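You operate a simulated robot arm through the tools that you are given. There is no shell and no other tool. Be economical: measure what you need, move in short steps, check, and stop when the job is done.

You run a simulated robot arm. Do the job below in one go: nothing can be reset, and whatever is moved stays where it is left.

JOB
Drain the scum from the fourth dyer's level glass, then reopen its feed.
Fine: feed shut before the drain opens, drain shut before the feed.

Only the result counts: the job must be done as asked and must still hold three seconds after the hand-in. Knocking over, shifting, dropping, spilling or breaking anything else fails it.

ROBOT AND FRAMES
A 6-joint arm with a two-finger parallel gripper, fixed in place. Base frame: the origin is at the foot of the arm, x ahead of it, y to its left, z up; the work surface is at about z = 0.92. Readings come in m, degrees, newtons and seconds.
With the tool pointing down near the work surface it reaches from about 0.24 to 0.66 m from the base axis. Its first joint turns from -66.0 to 66.0 degrees. Payload 2.9 kg.
The tool frame sits at the grasp point between the pads (the TCP): z along the fingers, y along the line on which they close. The tips reach 0.03 m beyond it. Largest opening 0.11 m; finger width 0.02, thickness 0.01; the body of the gripper, 0.048 by 0.112 m, starts 0.055 m behind the TCP.
Orientation is that of the tool frame in the base frame, as a unit quaternion [x, y, z, w]. With the fingers straight down and closing along the base's y, the tool's x points along the base's -x, its y along +y and its z along -z.

CONTROLS
- The arm moves only by the tool jog_arm. Its argument "motion" is a list of rows, each a list of 3 entries, a list of its own where there are three numbers: the turn, a rotation vector about the tool's x, y, z in degrees, then the shift along the tool's x, y, z in m, then the opening, from 0 (shut) to 1 (fully open). In form: [[[wx, wy, wz], [dx, dy, dz], fingers], ...]. A call has 1 to 12 rows; each row is the pose to reach, as a shift and turn from the pose commanded when the call began, along the tool's axes at that moment. Rows are played at 5 a second. More than 0.05 m and 8.6 degrees between two rows, or a gripper value outside its range, and nothing of the call is played. A pose out of reach is approached as far as the arm can. The call stops where the force on the tool passes 40 N (or 10 N more than at its start, if that is more) or the arm is blocked; 0.2 s more then pass. The fingers move at their own pace (about 0.108 m/s each) and stop on an object; they squeeze with about 36 N. The grip force told is the motor's: it shows also when the fingers shut on nothing. Time passes only in rows, and 0.2 s behind the last, so rows that repeat a pose let the fingers close. The reply holds the time, the measured pose of the TCP, the force on the tool along the base axes, the opening and the grip force, in the units named above and with some noise, with the torque about the TCP (base axes, N m) and any sound that the robot's microphone picked up, and new pictures: "show" is both (left out), scene, wrist or none.
- Cameras (640 x 400 px; columns grow to the right, rows downward): "scene" is fixed at [0.0945, 0.4523, 1.3948]; the picture's right is [-0.52, -0.85, 0.00], its down [-0.40, 0.24, -0.89] and it looks along [0.75, -0.46, -0.46] (base axes); focal length 273 px, centre (320, 200). "wrist" rides on the gripper at [0.072, 0.017, -0.103] in the tool frame; the picture's right is [-0.23, 0.97, 0.00], its down [-0.76, -0.18, -0.62] and it looks along [-0.61, -0.14, 0.78] (tool axes); focal length 222 px, centre (320, 200). There is no depth. A picture from a camera that has moved, and an enlarged one, comes with that camera's place and axes in the base frame and with its lens.
- zoom(camera, box): a new picture of the part [left, top, right, bottom] of that camera's present view, enlarged. No time passes.
- job_done(): hands the job in; it is judged then, once.

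Work in short steps. Places have to be worked out from the pictures, the camera data and where the tool is seen: move nearer, look again, correct. Check each grasp and each placing, and mend what went wrong. You have 120 turns and 200 pictures in all, those below and enlarged ones among them. Open the gripper and draw the arm clear of the work before you hand the job in, unless the task says otherwise; then end with one line.

The tools are called after "Call:" as name(argument=value, ...) on one line, values as JSON. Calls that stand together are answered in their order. jog_arm: Moves the arm, as the interface text tells. Its arguments: {"type":"object","properties":{"motion":{"type":"array","items":{"type":"array"}},"show":{"type":"string","enum":["both","scene","wrist","none"]}},"required":["motion"]} The other tools are called the same way: zoom (camera, box) takes an enlarged picture of a part of a camera's view; job_done () hands the job in.

At the start:

```text
t: 0.0
eef_pos: [0.3991, 0.2255, 1.2315]
orientation: [0.0, 1.0, 0.0, 0.0]
force: [-0.2, 0.1, -0.1]
moment: [0.02, 0.03, 0.02]
opening: 0.1101
grip_force: 0.2
```

scene: 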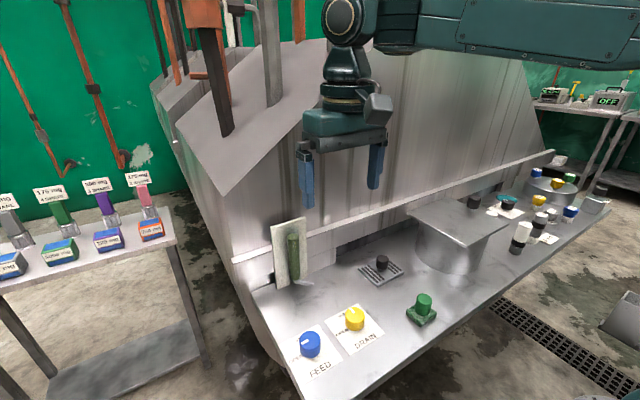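
wrist: 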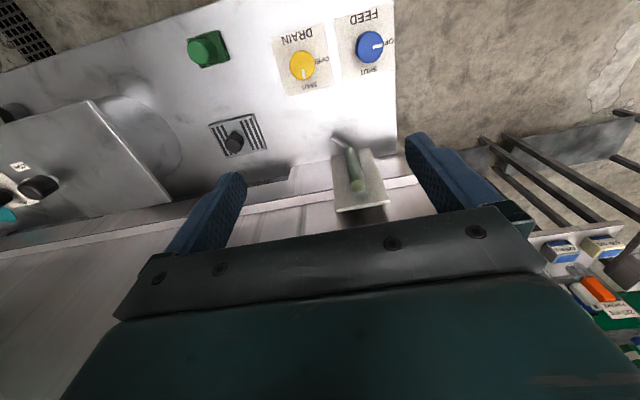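

The scene shows a bench with a blue FEED and a yellow DRAIN knob beside a level glass, and more knobs further off. I zoom to read the labels.

Call:
zoom(camera="scene", box=[240, 200, 460, 400])

Call:
zoom(camera="scene", box=[440, 130, 640, 260])

Call:
zoom(camera="wrist", box=[180, 0, 420, 220])

Call:
zoom(camera="scene", box=[0, 150, 200, 300])

```text
2.00 times, centred on (350, 300) of scene
camera zoom: at [0.0945, 0.4523, 1.3948], right [-0.52, -0.85, 0.0], down [-0.4, 0.24, -0.89], along [0.75, -0.46, -0.46], focal length 545 px, centre (260, 0)
```

zoom: 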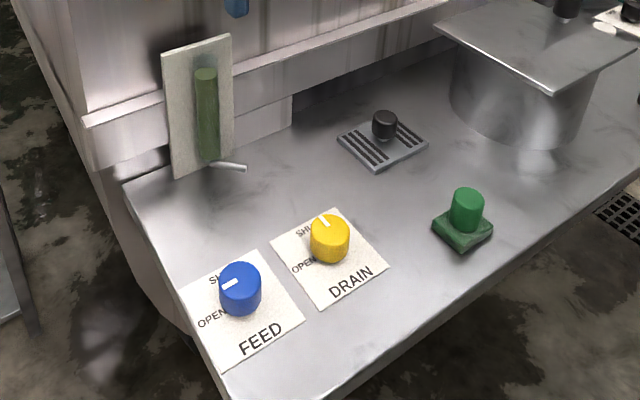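

```text
3.08 times, centred on (540, 195) of scene
camera zoom: at [0.0945, 0.4523, 1.3948], right [-0.52, -0.85, 0.0], down [-0.4, 0.24, -0.89], along [0.75, -0.46, -0.46], focal length 839 px, centre (-357, 215)
```

zoom: 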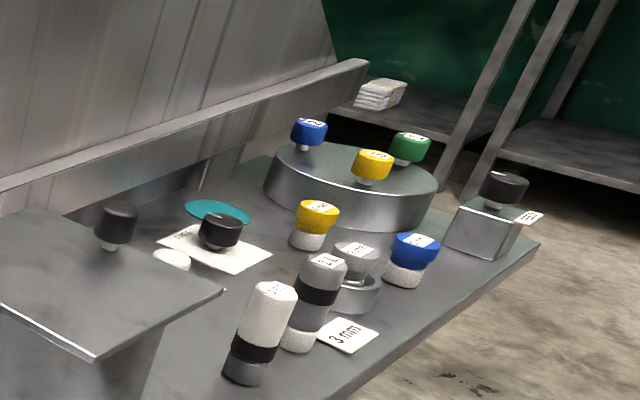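

```text
1.82 times, centred on (300, 110) of wrist
camera zoom: at [0.3267, 0.2417, 1.3365], right [0.23, 0.97, 0.0], down [0.76, -0.18, 0.62], along [0.61, -0.14, -0.78], focal length 404 px, centre (356, 364)
```

zoom: 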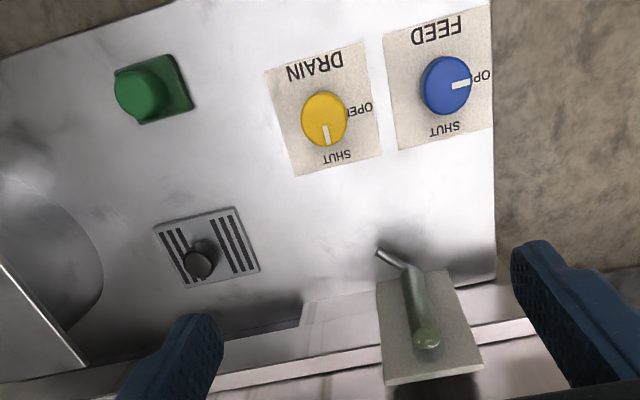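

```text
2.67 times, centred on (100, 225) of scene
camera zoom: at [0.0945, 0.4523, 1.3948], right [-0.52, -0.85, 0.0], down [-0.4, 0.24, -0.89], along [0.75, -0.46, -0.46], focal length 727 px, centre (907, 133)
```

zoom: 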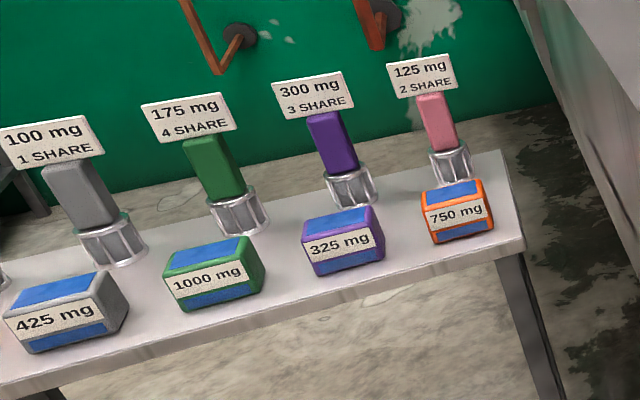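

The feed knob (blue) is at about (0.37, 0.307, 0.94), marked OPEN towards +y with SHUT towards +x. The drain (yellow) is at about (0.367, 0.206) and stands at SHUT. I move above the feed knob with a narrower opening and check.

Call:
jog_arm(motion=[[[0, 0, 0], [0.006, 0.016, 0.035], 0.6], [[0, 0, 0], [0.012, 0.032, 0.07], 0.6], [[0, 0, 0], [0.018, 0.048, 0.105], 0.6], [[0, 0, 0], [0.024, 0.065, 0.14], 0.6], [[0, 0, 0], [0.029, 0.0815, 0.17], 0.6], [[0, 0, 0], [0.029, 0.0815, 0.18], 0.6]])

```text
t: 1.4
eef_pos: [0.3702, 0.3063, 1.0506]
orientation: [0.0, 1.0, 0.001, 0.0]
force: [-0.4, -0.6, 0.4]
moment: [-0.02, 0.0, -0.02]
opening: 0.066
grip_force: 0.0
camera wrist: at [0.2978, 0.3232, 1.1557], right [0.23, 0.97, 0.0], down [0.76, -0.18, 0.62], along [0.61, -0.14, -0.78], focal length 222 px, centre (320, 200)
```

scene: 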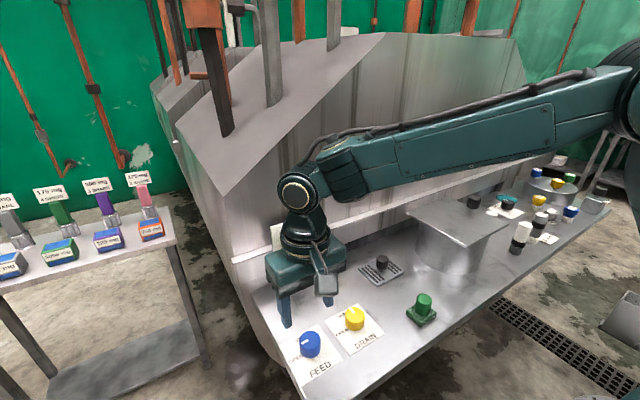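
wrist: 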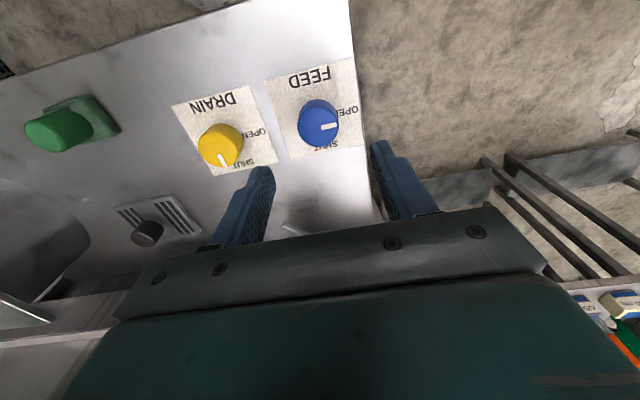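

The knob centre refines to (0.370, 0.305). I pre-turn by -45° here so that the twist runs from -45° to +45°.

Call:
jog_arm(motion=[[[0, 0, -8], [0, -0.001, 0], 0.6], [[0, 0, -16], [0, -0.001, 0], 0.6], [[0, 0, -24], [0, -0.001, 0], 0.6], [[0, 0, -32], [0, -0.001, 0], 0.6], [[0, 0, -39], [0, -0.001, 0], 0.6], [[0, 0, -45], [0, -0.001, 0], 0.6], [[0, 0, -45], [0, -0.001, 0.03], 0.6], [[0, 0, -45], [0, -0.001, 0.05], 0.6]])

```text
t: 3.2
eef_pos: [0.3699, 0.3057, 1.0034]
orientation: [-0.382, 0.924, 0.0, 0.0]
force: [-0.1, 0.4, 0.4]
moment: [-0.01, -0.01, -0.02]
opening: 0.0661
grip_force: 0.0
camera wrist: at [0.3072, 0.2659, 1.1061], right [-0.53, 0.85, 0.0], down [0.66, 0.41, 0.62], along [0.53, 0.33, -0.78], focal length 222 px, centre (320, 200)
```

scene: 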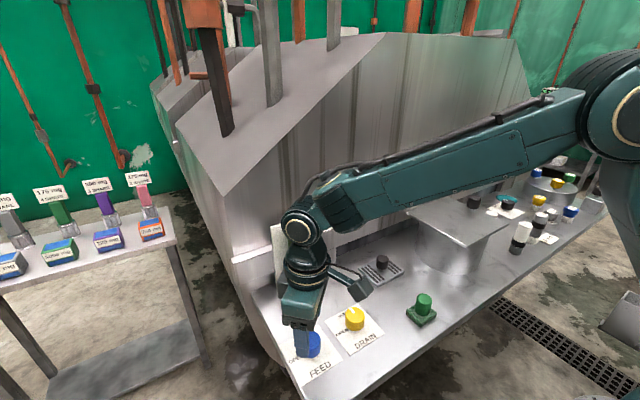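
wrist: 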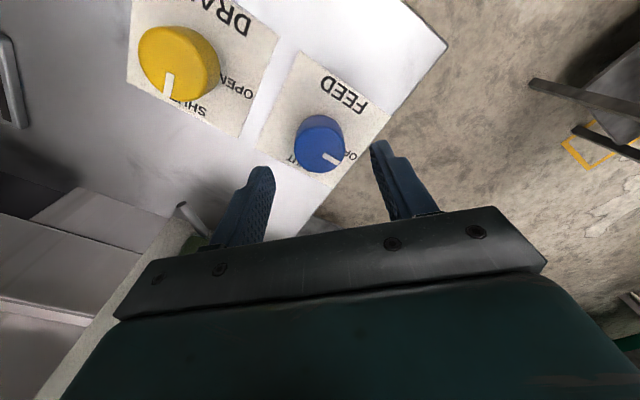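

The knob is centred between the fingers and clear of the glass. I descend to z≈0.958 and close.

Call:
jog_arm(motion=[[[0, 0, 0], [0, 0, 0.02], 0.6], [[0, 0, 0], [0, 0, 0.035], 0.6], [[0, 0, 0], [0, 0, 0.045], 0.6], [[0, 0, 0], [0, 0, 0.045], 0.2], [[0, 0, 0], [0, 0, 0.045], 0.0], [[0, 0, 0], [0, 0, 0.045], 0.0]])

```text
t: 4.6
eef_pos: [0.3705, 0.306, 0.9563]
orientation: [-0.381, 0.924, 0.0, 0.0]
force: [2.9, -5.9, -3.9]
moment: [0.04, -0.43, 0.01]
opening: 0.0367
grip_force: 45.3
camera wrist: at [0.307, 0.2659, 1.0616], right [-0.53, 0.85, 0.0], down [0.67, 0.41, 0.62], along [0.53, 0.33, -0.78], focal length 222 px, centre (320, 200)
```

scene: 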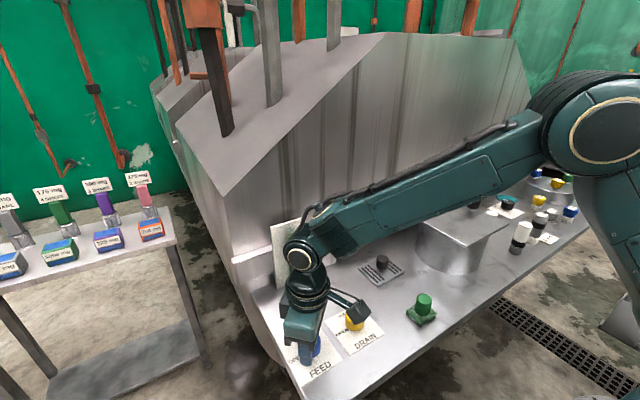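
wrist: 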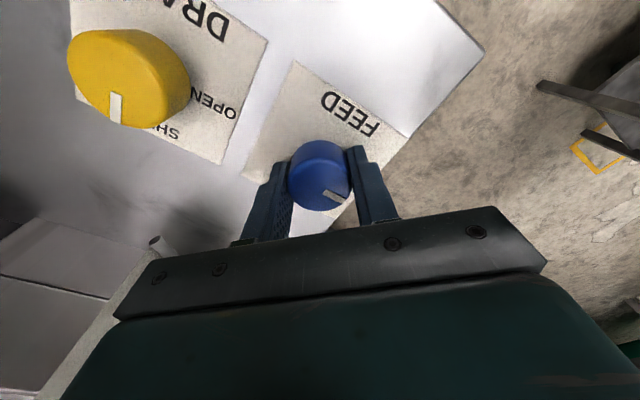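

The knob is gripped at 0.037 m, so I turn it 90° clockwise as seen from above (+z of the tool).

Call:
jog_arm(motion=[[[0, 0, 8], [0, 0, 0], 0], [[0, 0, 16], [0, 0, 0], 0], [[0, 0, 24], [0, 0, 0], 0], [[0, 0, 32], [0, 0, 0], 0], [[0, 0, 40], [0, 0, 0], 0], [[0, 0, 48], [0, 0, 0], 0], [[0, 0, 56], [0, 0, 0], 0], [[0, 0, 64], [0, 0, 0], 0], [[0, 0, 72], [0, 0, 0], 0], [[0, 0, 80], [0, 0, 0], 0], [[0, 0, 86], [0, 0, 0], 0], [[0, 0, 90], [0, 0, 0], 0]])

```text
t: 7.2
eef_pos: [0.3708, 0.305, 0.957]
orientation: [0.385, 0.923, -0.001, 0.001]
force: [4.3, -23.0, 8.8]
moment: [0.44, 0.61, 0.24]
opening: 0.0366
grip_force: 45.5
camera wrist: at [0.3312, 0.3674, 1.0615], right [0.85, 0.53, 0.0], down [0.41, -0.67, 0.62], along [0.33, -0.53, -0.78], focal length 222 px, centre (320, 200)
```

scene: 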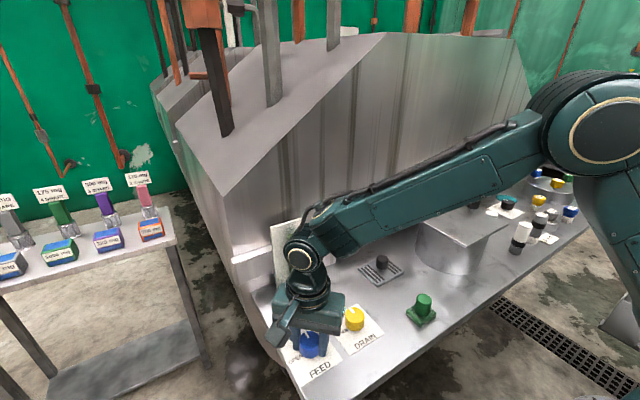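
wrist: 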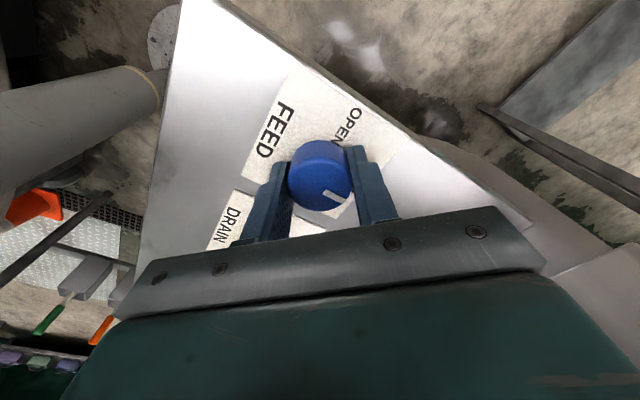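

The pointer followed the full 90°. I release, lift, and look at the feed pointer.

Call:
jog_arm(motion=[[[0, 0, 0], [0, 0, 0], 0.3], [[0, 0, 0], [0, 0, 0], 0.6], [[0, 0, 0], [0, 0, 0], 0.6], [[0, 0, 0], [0, 0, -0.03], 0.6], [[0, 0, 0], [0, 0, -0.06], 0.6], [[0, 0, 0], [0, 0, -0.08], 0.6], [[0, 0, 0], [-0.03, -0.03, -0.08], 0.6], [[0, 0, 0], [-0.06, -0.06, -0.08], 0.6], [[0, 0, 0], [-0.067, -0.071, -0.08], 0.6]])

```text
t: 9.2
eef_pos: [0.3667, 0.208, 1.0376]
orientation: [0.383, 0.924, 0.0, 0.001]
force: [-0.1, 0.5, 0.8]
moment: [-0.01, 0.02, 0.0]
opening: 0.0663
grip_force: 0.1
camera wrist: at [0.3282, 0.2705, 1.1415], right [0.85, 0.53, 0.0], down [0.41, -0.66, 0.62], along [0.33, -0.53, -0.78], focal length 222 px, centre (320, 200)
```

scene: 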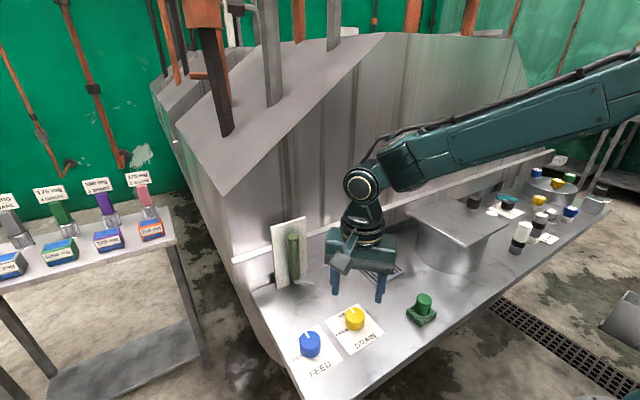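
wrist: 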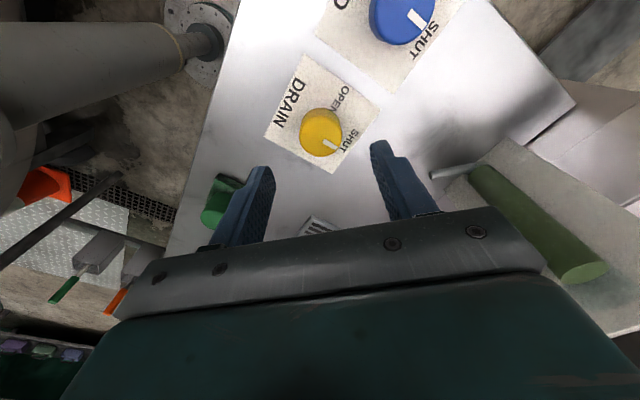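

Feed points at SHUT. The drain knob is centred at about (0.369, 0.206), so I descend and grip it.

Call:
jog_arm(motion=[[[0, 0, 0], [-0.002, 0, 0.03], 0.6], [[0, 0, 0], [-0.002, 0, 0.06], 0.6], [[0, 0, 0], [-0.002, 0, 0.08], 0.6], [[0, 0, 0], [-0.002, 0, 0.08], 0.2], [[0, 0, 0], [-0.002, 0, 0.08], 0.0], [[0, 0, 0], [-0.002, 0, 0.08], 0.0]])

Call:
zoom(camera="scene", box=[250, 200, 400, 300])

```text
t: 10.6
eef_pos: [0.3695, 0.2053, 0.958]
orientation: [0.383, 0.924, -0.001, -0.001]
force: [-4.7, -5.0, -2.3]
moment: [0.34, -0.59, 0.01]
opening: 0.0366
grip_force: 45.2
camera wrist: at [0.3297, 0.2687, 1.0622], right [0.85, 0.53, 0.0], down [0.41, -0.66, 0.62], along [0.33, -0.53, -0.78], focal length 222 px, centre (320, 200)
```

scene: 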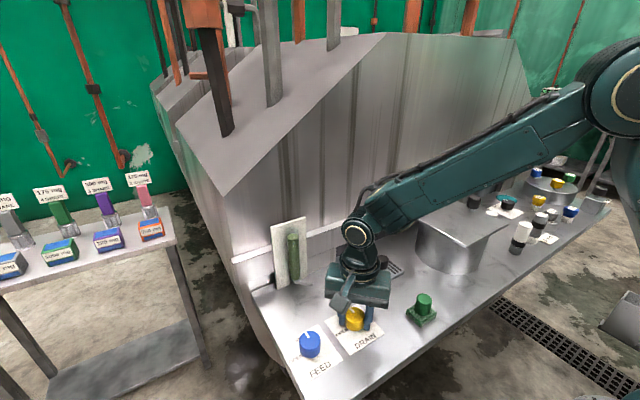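
wrist: 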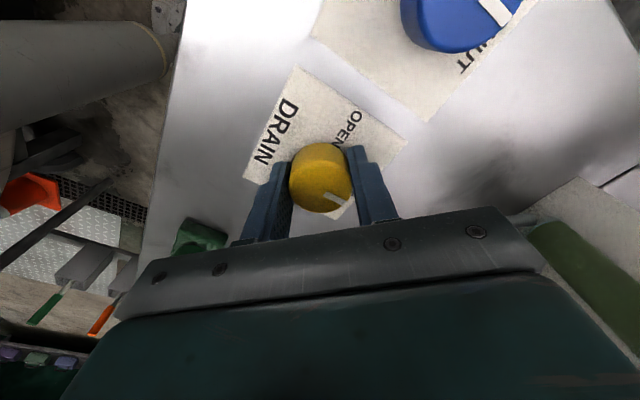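

```text
4.00 times, centred on (325, 250) of scene
camera zoom: at [0.0944, 0.4522, 1.3949], right [-0.52, -0.85, 0.0], down [-0.4, 0.24, -0.89], along [0.75, -0.46, -0.46], focal length 1090 px, centre (300, 0)
```

zoom: 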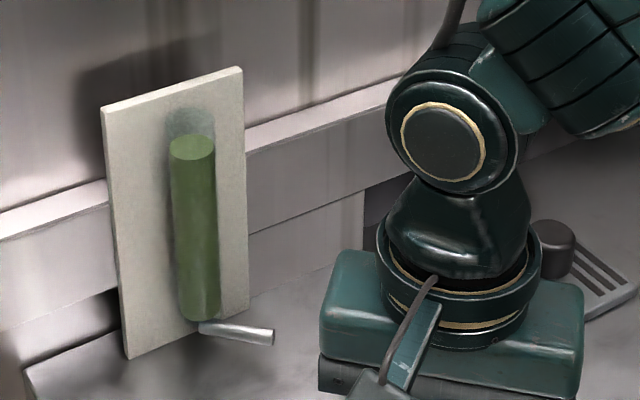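

The drain knob is gripped and the glass holds green scum. With the feed shut, I turn the drain 90° counter-clockwise to OPEN.

Call:
jog_arm(motion=[[[0, 0, -8], [0, 0, 0], 0], [[0, 0, -16], [0, 0, 0], 0], [[0, 0, -24], [0, 0, 0], 0], [[0, 0, -32], [0, 0, 0], 0], [[0, 0, -40], [0, 0, 0], 0], [[0, 0, -48], [0, 0, 0], 0], [[0, 0, -56], [0, 0, 0], 0], [[0, 0, -64], [0, 0, 0], 0], [[0, 0, -72], [0, 0, 0], 0], [[0, 0, -80], [0, 0, 0], 0], [[0, 0, -86], [0, 0, 0], 0], [[0, 0, -90], [0, 0, 0], 0]])

Call:
zoom(camera="scene", box=[250, 200, 400, 300])

```text
t: 13.0
eef_pos: [0.3688, 0.2045, 0.9584]
orientation: [-0.325, 0.946, -0.001, -0.001]
force: [-1.1, -8.0, 7.1]
moment: [0.49, 0.27, 0.04]
opening: 0.0368
grip_force: 45.1
stopped in row 11: the force on the tool passed its limit at 40 N (the readings are from after the stop); the commanded pose is now the measured one
camera wrist: at [0.3013, 0.173, 1.0623], right [-0.42, 0.91, 0.0], down [0.71, 0.33, 0.62], along [0.56, 0.26, -0.78], focal length 222 px, centre (320, 200)
```

scene: 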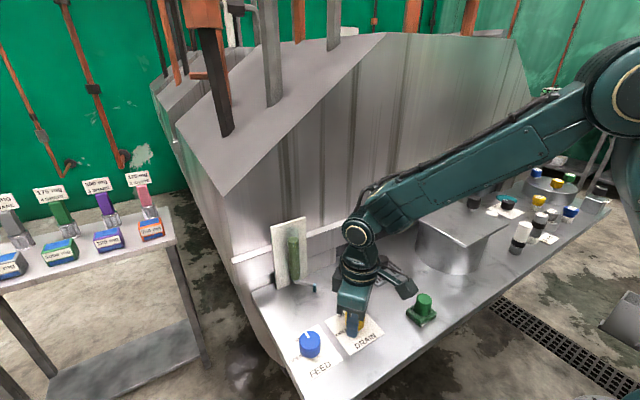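
wrist: 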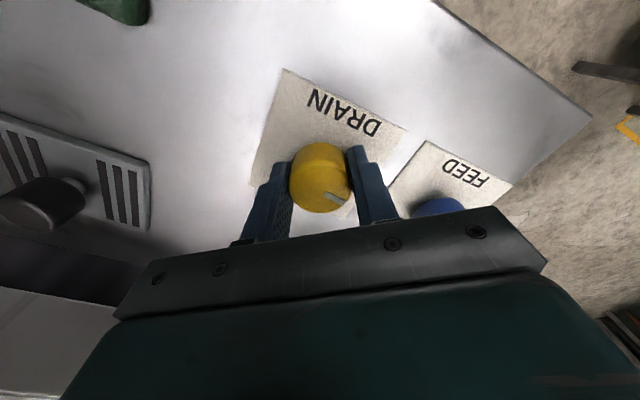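

```text
4.00 times, centred on (325, 250) of scene
camera zoom: at [0.0944, 0.4521, 1.3949], right [-0.52, -0.85, 0.0], down [-0.4, 0.24, -0.89], along [0.75, -0.46, -0.46], focal length 1090 px, centre (300, 0)
```

zoom: 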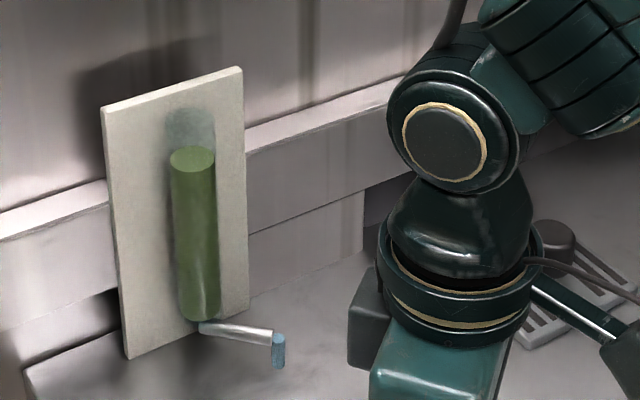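

The spout is flowing and the level is falling, with the drain about 83° open. I hold and wait.

Call:
jog_arm(motion=[[[0, 0, 0], [0, 0, 0], 0], [[0, 0, 0], [0, 0, 0], 0], [[0, 0, 0], [0, 0, 0], 0], [[0, 0, 0], [0, 0, 0], 0], [[0, 0, 0], [0, 0, 0], 0], [[0, 0, 0], [0, 0, 0], 0], [[0, 0, 0], [0, 0, 0], 0], [[0, 0, 0], [0, 0, 0], 0], [[0, 0, 0], [0, 0, 0], 0], [[0, 0, 0], [0, 0, 0], 0], [[0, 0, 0], [0, 0, 0], 0], [[0, 0, 0], [0, 0, 0], 0]], show="none")

Call:
zoom(camera="scene", box=[250, 200, 400, 300])

```text
t: 15.6
eef_pos: [0.3677, 0.2048, 0.9577]
orientation: [-0.327, 0.945, -0.002, -0.001]
force: [-4.0, -18.0, 18.1]
moment: [0.05, 0.68, 0.01]
opening: 0.0364
grip_force: 45.4
```

```text
4.00 times, centred on (325, 250) of scene
camera zoom: at [0.0943, 0.4517, 1.395], right [-0.52, -0.85, 0.0], down [-0.4, 0.24, -0.89], along [0.75, -0.46, -0.46], focal length 1090 px, centre (300, 0)
```

zoom: 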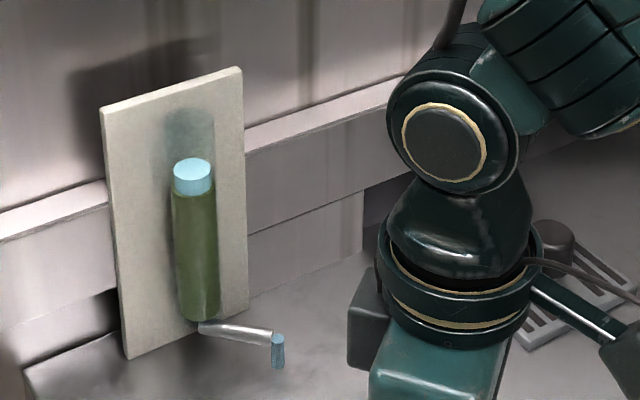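

Green scum is sinking with clear blue appearing above it. I keep the drain open and keep watching.

Call:
jog_arm(motion=[[[0, 0, 0], [0, 0, 0], 0], [[0, 0, 0], [0, 0, 0], 0], [[0, 0, 0], [0, 0, 0], 0], [[0, 0, 0], [0, 0, 0], 0], [[0, 0, 0], [0, 0, 0], 0], [[0, 0, 0], [0, 0, 0], 0], [[0, 0, 0], [0, 0, 0], 0], [[0, 0, 0], [0, 0, 0], 0], [[0, 0, 0], [0, 0, 0], 0], [[0, 0, 0], [0, 0, 0], 0], [[0, 0, 0], [0, 0, 0], 0], [[0, 0, 0], [0, 0, 0], 0]], show="none")

Call:
zoom(camera="scene", box=[250, 200, 400, 300])

```text
t: 18.2
eef_pos: [0.3692, 0.2039, 0.9591]
orientation: [-0.326, 0.945, -0.002, -0.001]
force: [-3.9, -20.7, 18.0]
moment: [0.3, 0.39, 0.03]
opening: 0.0366
grip_force: 44.5
```

```text
4.00 times, centred on (325, 250) of scene
camera zoom: at [0.0942, 0.4516, 1.3951], right [-0.52, -0.85, 0.0], down [-0.4, 0.24, -0.89], along [0.75, -0.46, -0.46], focal length 1090 px, centre (300, 0)
```

zoom: 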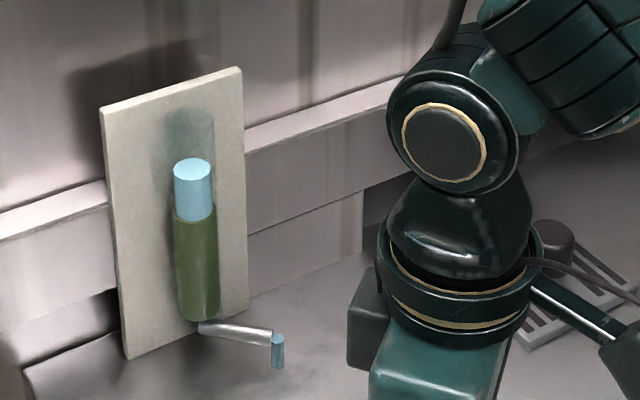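

The scum continues to sink steadily while the top level holds. It needs about 10 s more, so I keep waiting.

Call:
jog_arm(motion=[[[0, 0, 0], [0, 0, 0], 0], [[0, 0, 0], [0, 0, 0], 0], [[0, 0, 0], [0, 0, 0], 0], [[0, 0, 0], [0, 0, 0], 0], [[0, 0, 0], [0, 0, 0], 0], [[0, 0, 0], [0, 0, 0], 0], [[0, 0, 0], [0, 0, 0], 0], [[0, 0, 0], [0, 0, 0], 0], [[0, 0, 0], [0, 0, 0], 0], [[0, 0, 0], [0, 0, 0], 0], [[0, 0, 0], [0, 0, 0], 0], [[0, 0, 0], [0, 0, 0], 0]], show="none")

Call:
jog_arm(motion=[[[0, 0, 0], [0, 0, 0], 0], [[0, 0, 0], [0, 0, 0], 0], [[0, 0, 0], [0, 0, 0], 0], [[0, 0, 0], [0, 0, 0], 0], [[0, 0, 0], [0, 0, 0], 0], [[0, 0, 0], [0, 0, 0], 0], [[0, 0, 0], [0, 0, 0], 0], [[0, 0, 0], [0, 0, 0], 0], [[0, 0, 0], [0, 0, 0], 0], [[0, 0, 0], [0, 0, 0], 0], [[0, 0, 0], [0, 0, 0], 0], [[0, 0, 0], [0, 0, 0], 0]], show="none")

Call:
zoom(camera="scene", box=[250, 200, 400, 300])

```text
t: 20.8
eef_pos: [0.3686, 0.2044, 0.9583]
orientation: [-0.327, 0.945, -0.002, -0.001]
force: [-2.5, -19.3, 16.4]
moment: [0.35, 0.43, 0.01]
opening: 0.0367
grip_force: 45.4
```

```text
t: 23.4
eef_pos: [0.3693, 0.2029, 0.959]
orientation: [-0.327, 0.945, -0.002, -0.001]
force: [-3.0, -20.8, 14.7]
moment: [0.39, 0.4, 0.0]
opening: 0.0366
grip_force: 45.1
```

```text
4.00 times, centred on (325, 250) of scene
camera zoom: at [0.0943, 0.4516, 1.3951], right [-0.52, -0.85, 0.0], down [-0.4, 0.24, -0.89], along [0.75, -0.46, -0.46], focal length 1090 px, centre (300, 0)
```

zoom: 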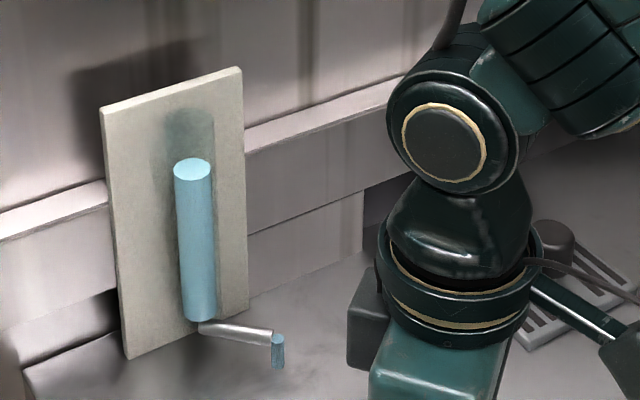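

The glass is fully clear. I shut the drain now, turning clockwise about 84°.

Call:
jog_arm(motion=[[[0, 0, 8], [0, 0, 0], 0], [[0, 0, 16], [0, 0, 0], 0], [[0, 0, 24], [0, 0, 0], 0], [[0, 0, 32], [0, 0, 0], 0], [[0, 0, 40], [0, 0, 0], 0], [[0, 0, 48], [0, 0, 0], 0], [[0, 0, 56], [0, 0, 0], 0], [[0, 0, 64], [0, 0, 0], 0], [[0, 0, 72], [0, 0, 0], 0], [[0, 0, 80], [0, 0, 0], 0], [[0, 0, 83.5], [0, 0, 0], 0]])

Call:
zoom(camera="scene", box=[250, 200, 400, 300])

```text
t: 25.8
eef_pos: [0.3684, 0.2057, 0.9586]
orientation: [0.384, 0.923, 0.0, 0.001]
force: [-1.7, 2.9, 0.2]
moment: [0.44, 0.59, 0.33]
opening: 0.0366
grip_force: 45.1
camera wrist: at [0.3299, 0.2691, 1.0618], right [0.85, 0.52, 0.0], down [0.41, -0.66, 0.63], along [0.33, -0.53, -0.78], focal length 222 px, centre (320, 200)
```

scene: 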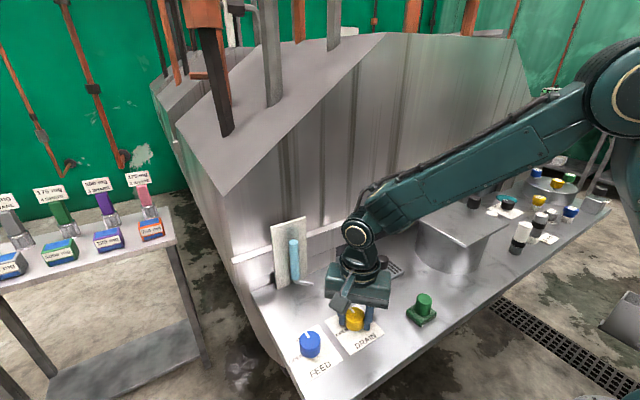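
wrist: 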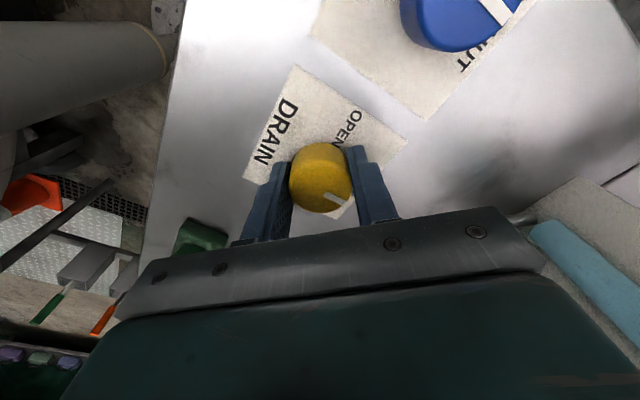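

```text
4.00 times, centred on (325, 250) of scene
camera zoom: at [0.0945, 0.4524, 1.3948], right [-0.52, -0.85, 0.0], down [-0.4, 0.24, -0.89], along [0.75, -0.46, -0.46], focal length 1090 px, centre (300, 0)
```

zoom: 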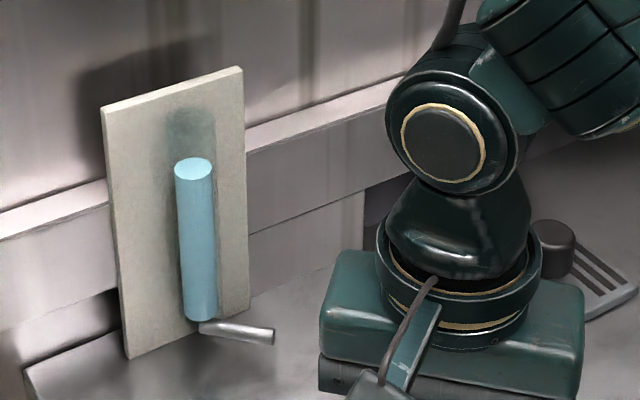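

The flow has stopped and the drain is back at SHUT. I release, lift and move back above the feed knob, keeping the same orientation.

Call:
jog_arm(motion=[[[0, 0, 0], [0, 0, 0], 0.3], [[0, 0, 0], [0, 0, 0], 0.6], [[0, 0, 0], [0, 0, 0], 0.6], [[0, 0, 0], [0, 0, -0.03], 0.6], [[0, 0, 0], [0, 0, -0.06], 0.6], [[0, 0, 0], [0, 0, -0.08], 0.6], [[0, 0, 0], [0.03, 0.03, -0.08], 0.6], [[0, 0, 0], [0.06, 0.06, -0.08], 0.6], [[0, 0, 0], [0.069, 0.0715, -0.08], 0.6]])

```text
t: 27.8
eef_pos: [0.3694, 0.3047, 1.0378]
orientation: [0.386, 0.923, -0.003, 0.001]
force: [0.1, 1.0, 0.3]
moment: [0.0, 0.01, -0.02]
opening: 0.066
grip_force: 0.0
camera wrist: at [0.3326, 0.3681, 1.1416], right [0.85, 0.52, 0.0], down [0.41, -0.66, 0.63], along [0.32, -0.54, -0.78], focal length 222 px, centre (320, 200)
```

scene: 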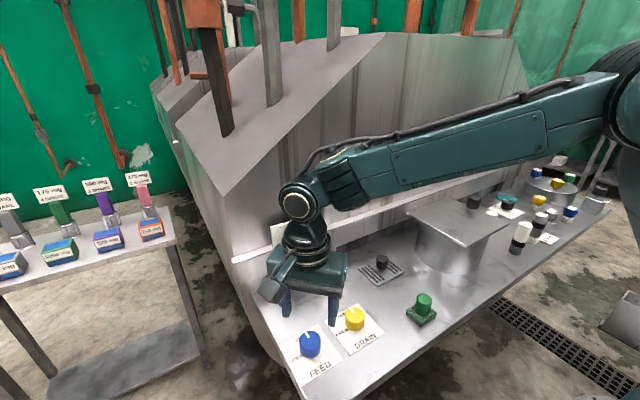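
wrist: 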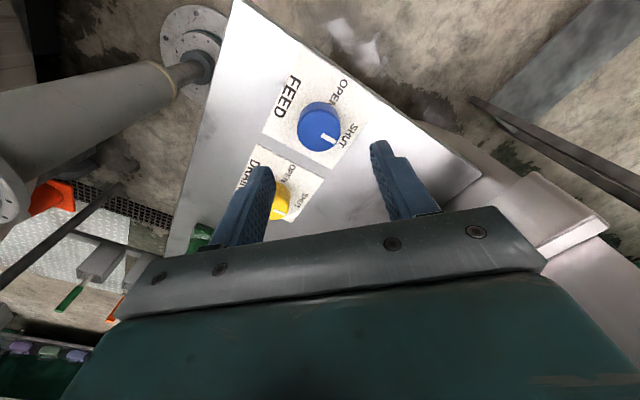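

Both knobs read SHUT and the feed knob is centred. I descend and grip it.

Call:
jog_arm(motion=[[[0, 0, 0], [-0.001, 0, 0.03], 0.6], [[0, 0, 0], [-0.001, 0, 0.06], 0.6], [[0, 0, 0], [-0.001, 0, 0.08], 0.6], [[0, 0, 0], [-0.001, 0, 0.08], 0.2], [[0, 0, 0], [-0.001, 0, 0.08], 0.0], [[0, 0, 0], [-0.001, 0, 0.08], 0.0]], show="wrist")

```text
t: 29.2
eef_pos: [0.3711, 0.3039, 0.9568]
orientation: [0.387, 0.922, -0.003, 0.0]
force: [-6.0, -4.5, -3.8]
moment: [0.66, -0.58, 0.07]
opening: 0.0364
grip_force: 45.2
camera wrist: at [0.3328, 0.3668, 1.0602], right [0.85, 0.52, 0.0], down [0.41, -0.66, 0.63], along [0.32, -0.54, -0.78], focal length 222 px, centre (320, 200)
```

wrist: 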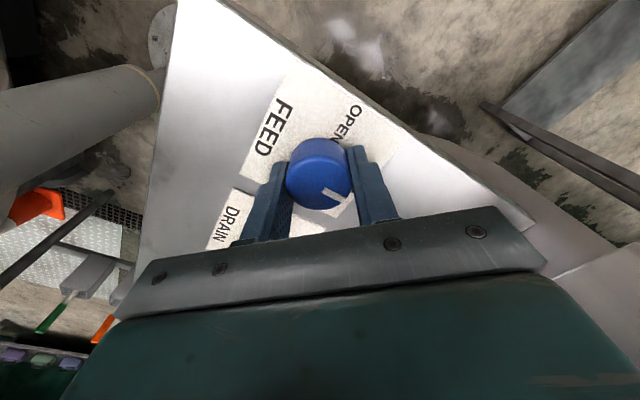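

The grip is good, so I turn the feed 90° counter-clockwise to OPEN.

Call:
jog_arm(motion=[[[0, 0, -8], [0, 0, 0], 0], [[0, 0, -16], [0, 0, 0], 0], [[0, 0, -24], [0, 0, 0], 0], [[0, 0, -32], [0, 0, 0], 0], [[0, 0, -40], [0, 0, 0], 0], [[0, 0, -48], [0, 0, 0], 0], [[0, 0, -56], [0, 0, 0], 0], [[0, 0, -64], [0, 0, 0], 0], [[0, 0, -72], [0, 0, 0], 0], [[0, 0, -80], [0, 0, 0], 0], [[0, 0, -86], [0, 0, 0], 0], [[0, 0, -90], [0, 0, 0], 0]])

```text
t: 31.2
eef_pos: [0.3721, 0.3056, 0.9574]
orientation: [-0.242, 0.97, 0.0, 0.001]
force: [2.7, 6.2, -4.6]
moment: [0.1, 0.18, -0.01]
opening: 0.0365
grip_force: 45.2
stopped in row 10: the force on the tool passed its limit at 41 N (the readings are from after the stop); the commanded pose is now the measured one
camera wrist: at [0.2998, 0.2867, 1.0605], right [-0.25, 0.97, 0.0], down [0.76, 0.2, 0.62], along [0.6, 0.16, -0.78], focal length 222 px, centre (320, 200)
```

scene: 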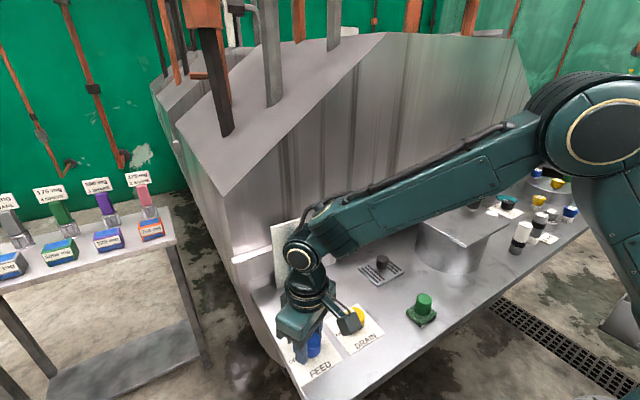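
wrist: 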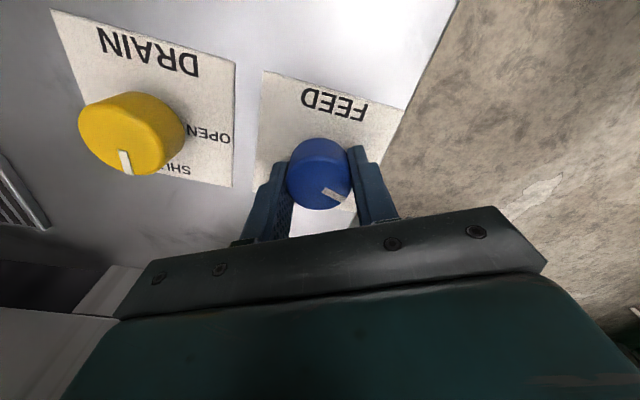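

The turn stopped about 17° short on side force, which has now relaxed. I finish it.

Call:
jog_arm(motion=[[[0, 0, -6], [0, 0, 0], 0], [[0, 0, -12], [0, 0, 0], 0], [[0, 0, -17], [0, 0, 0], 0]], show="wrist")

```text
t: 32.0
eef_pos: [0.3718, 0.306, 0.9545]
orientation: [-0.383, 0.924, 0.001, 0.0]
force: [3.9, 17.0, -14.2]
moment: [0.71, 0.04, -0.19]
opening: 0.0365
grip_force: 45.0
camera wrist: at [0.3081, 0.2669, 1.0605], right [-0.53, 0.85, 0.0], down [0.66, 0.41, 0.62], along [0.53, 0.33, -0.78], focal length 222 px, centre (320, 200)
```

wrist: 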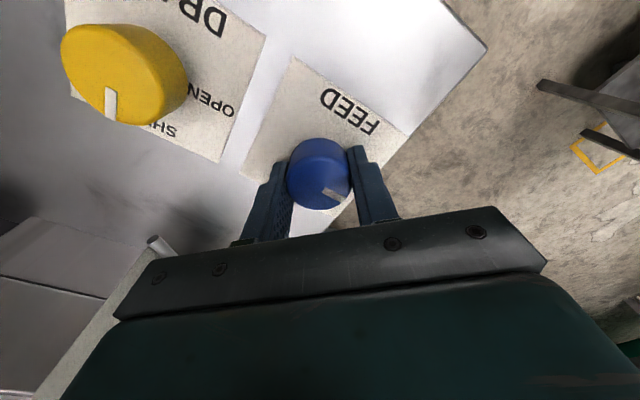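

The full turn is reached. I release, lift straight up and look over both knobs and the glass.

Call:
jog_arm(motion=[[[0, 0, 0], [0, 0, 0], 0.3], [[0, 0, 0], [0, 0, 0], 0.6], [[0, 0, 0], [0, 0, 0], 0.6], [[0, 0, 0], [0, 0, -0.03], 0.6], [[0, 0, 0], [0, 0, -0.06], 0.6], [[0, 0, 0], [0, 0, -0.1], 0.6], [[0, 0, 0], [0, 0, -0.14], 0.6], [[0, 0, 0], [0, 0, -0.18], 0.6], [[0, 0, 0], [0, 0, -0.22], 0.6]], show="wrist")

Call:
zoom(camera="scene", box=[250, 200, 450, 400])

```text
t: 34.0
eef_pos: [0.3727, 0.3045, 1.1776]
orientation: [-0.38, 0.925, -0.001, 0.0]
force: [0.3, -0.3, -0.2]
moment: [0.0, -0.02, -0.02]
opening: 0.0659
grip_force: 0.1
camera wrist: at [0.3091, 0.2646, 1.2816], right [-0.52, 0.85, 0.0], down [0.67, 0.41, 0.62], along [0.53, 0.33, -0.78], focal length 222 px, centre (320, 200)
```

wrist: 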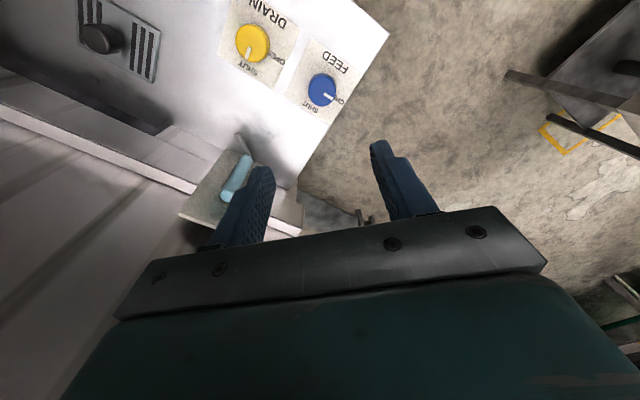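

```text
2.00 times, centred on (350, 300) of scene
camera zoom: at [0.0945, 0.4523, 1.3948], right [-0.52, -0.85, 0.0], down [-0.4, 0.24, -0.89], along [0.75, -0.46, -0.46], focal length 545 px, centre (260, 0)
```

zoom: 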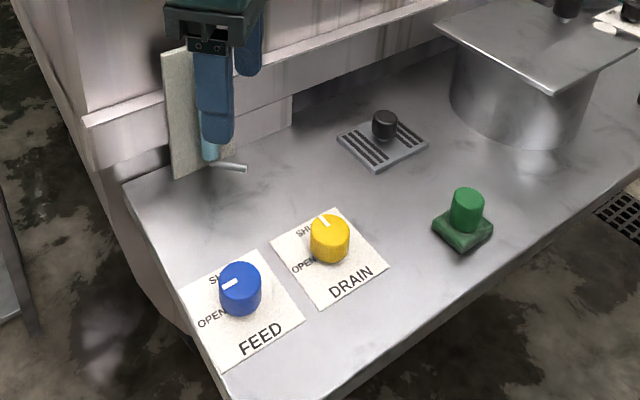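

Feed is at OPEN and drain at SHUT, matching the opening pictures. I draw the arm back and check the glass once more.

Call:
jog_arm(motion=[[[0, 0, 0], [0.03, 0, -0.02], 0.6], [[0, 0, 0], [0.06, 0, -0.04], 0.6], [[0, 0, 0], [0.09, 0, -0.06], 0.6], [[0, 0, 0], [0.12, 0, -0.06], 0.6], [[0, 0, 0], [0.12, 0, -0.06], 0.6], [[0, 0, 0], [0.12, 0, -0.06], 0.6], [[0, 0, 0], [0.12, 0, -0.06], 0.6]], show="scene")

Call:
zoom(camera="scene", box=[230, 200, 430, 400])

```text
t: 35.6
eef_pos: [0.2865, 0.2207, 1.237]
orientation: [-0.381, 0.925, -0.001, 0.0]
force: [-0.4, -0.5, 0.4]
moment: [-0.01, -0.02, -0.01]
opening: 0.066
grip_force: 0.1
```

scene: 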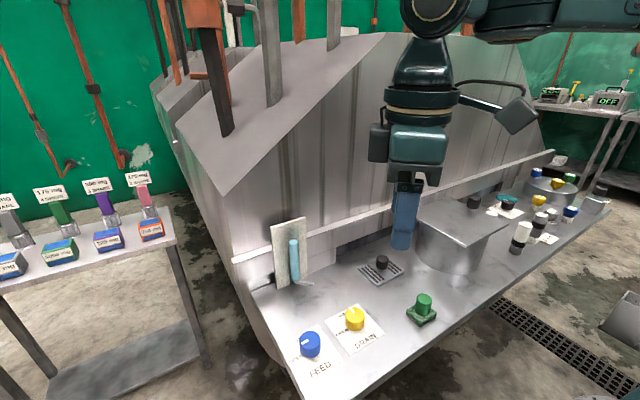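

```text
2.00 times, centred on (330, 300) of scene
camera zoom: at [0.0945, 0.4523, 1.3948], right [-0.52, -0.85, 0.0], down [-0.4, 0.24, -0.89], along [0.75, -0.46, -0.46], focal length 545 px, centre (300, 0)
```

zoom: 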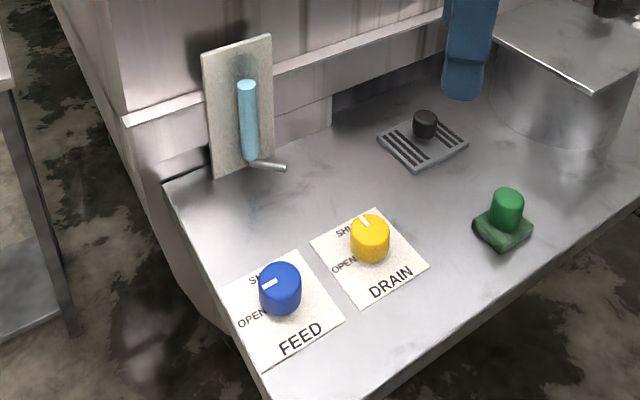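

The glass is clear, feed is open, drain is shut and the arm is clear, so I hand in.

Call:
job_done()

```text
The job is handed in.
```

The scum is drained from the level glass, the drain is shut and the feed is open again. I shut the feed before opening the drain, and shut the drain before reopening the feed. The bench had only one level glass in view, and I took it as the fourth dyer's.
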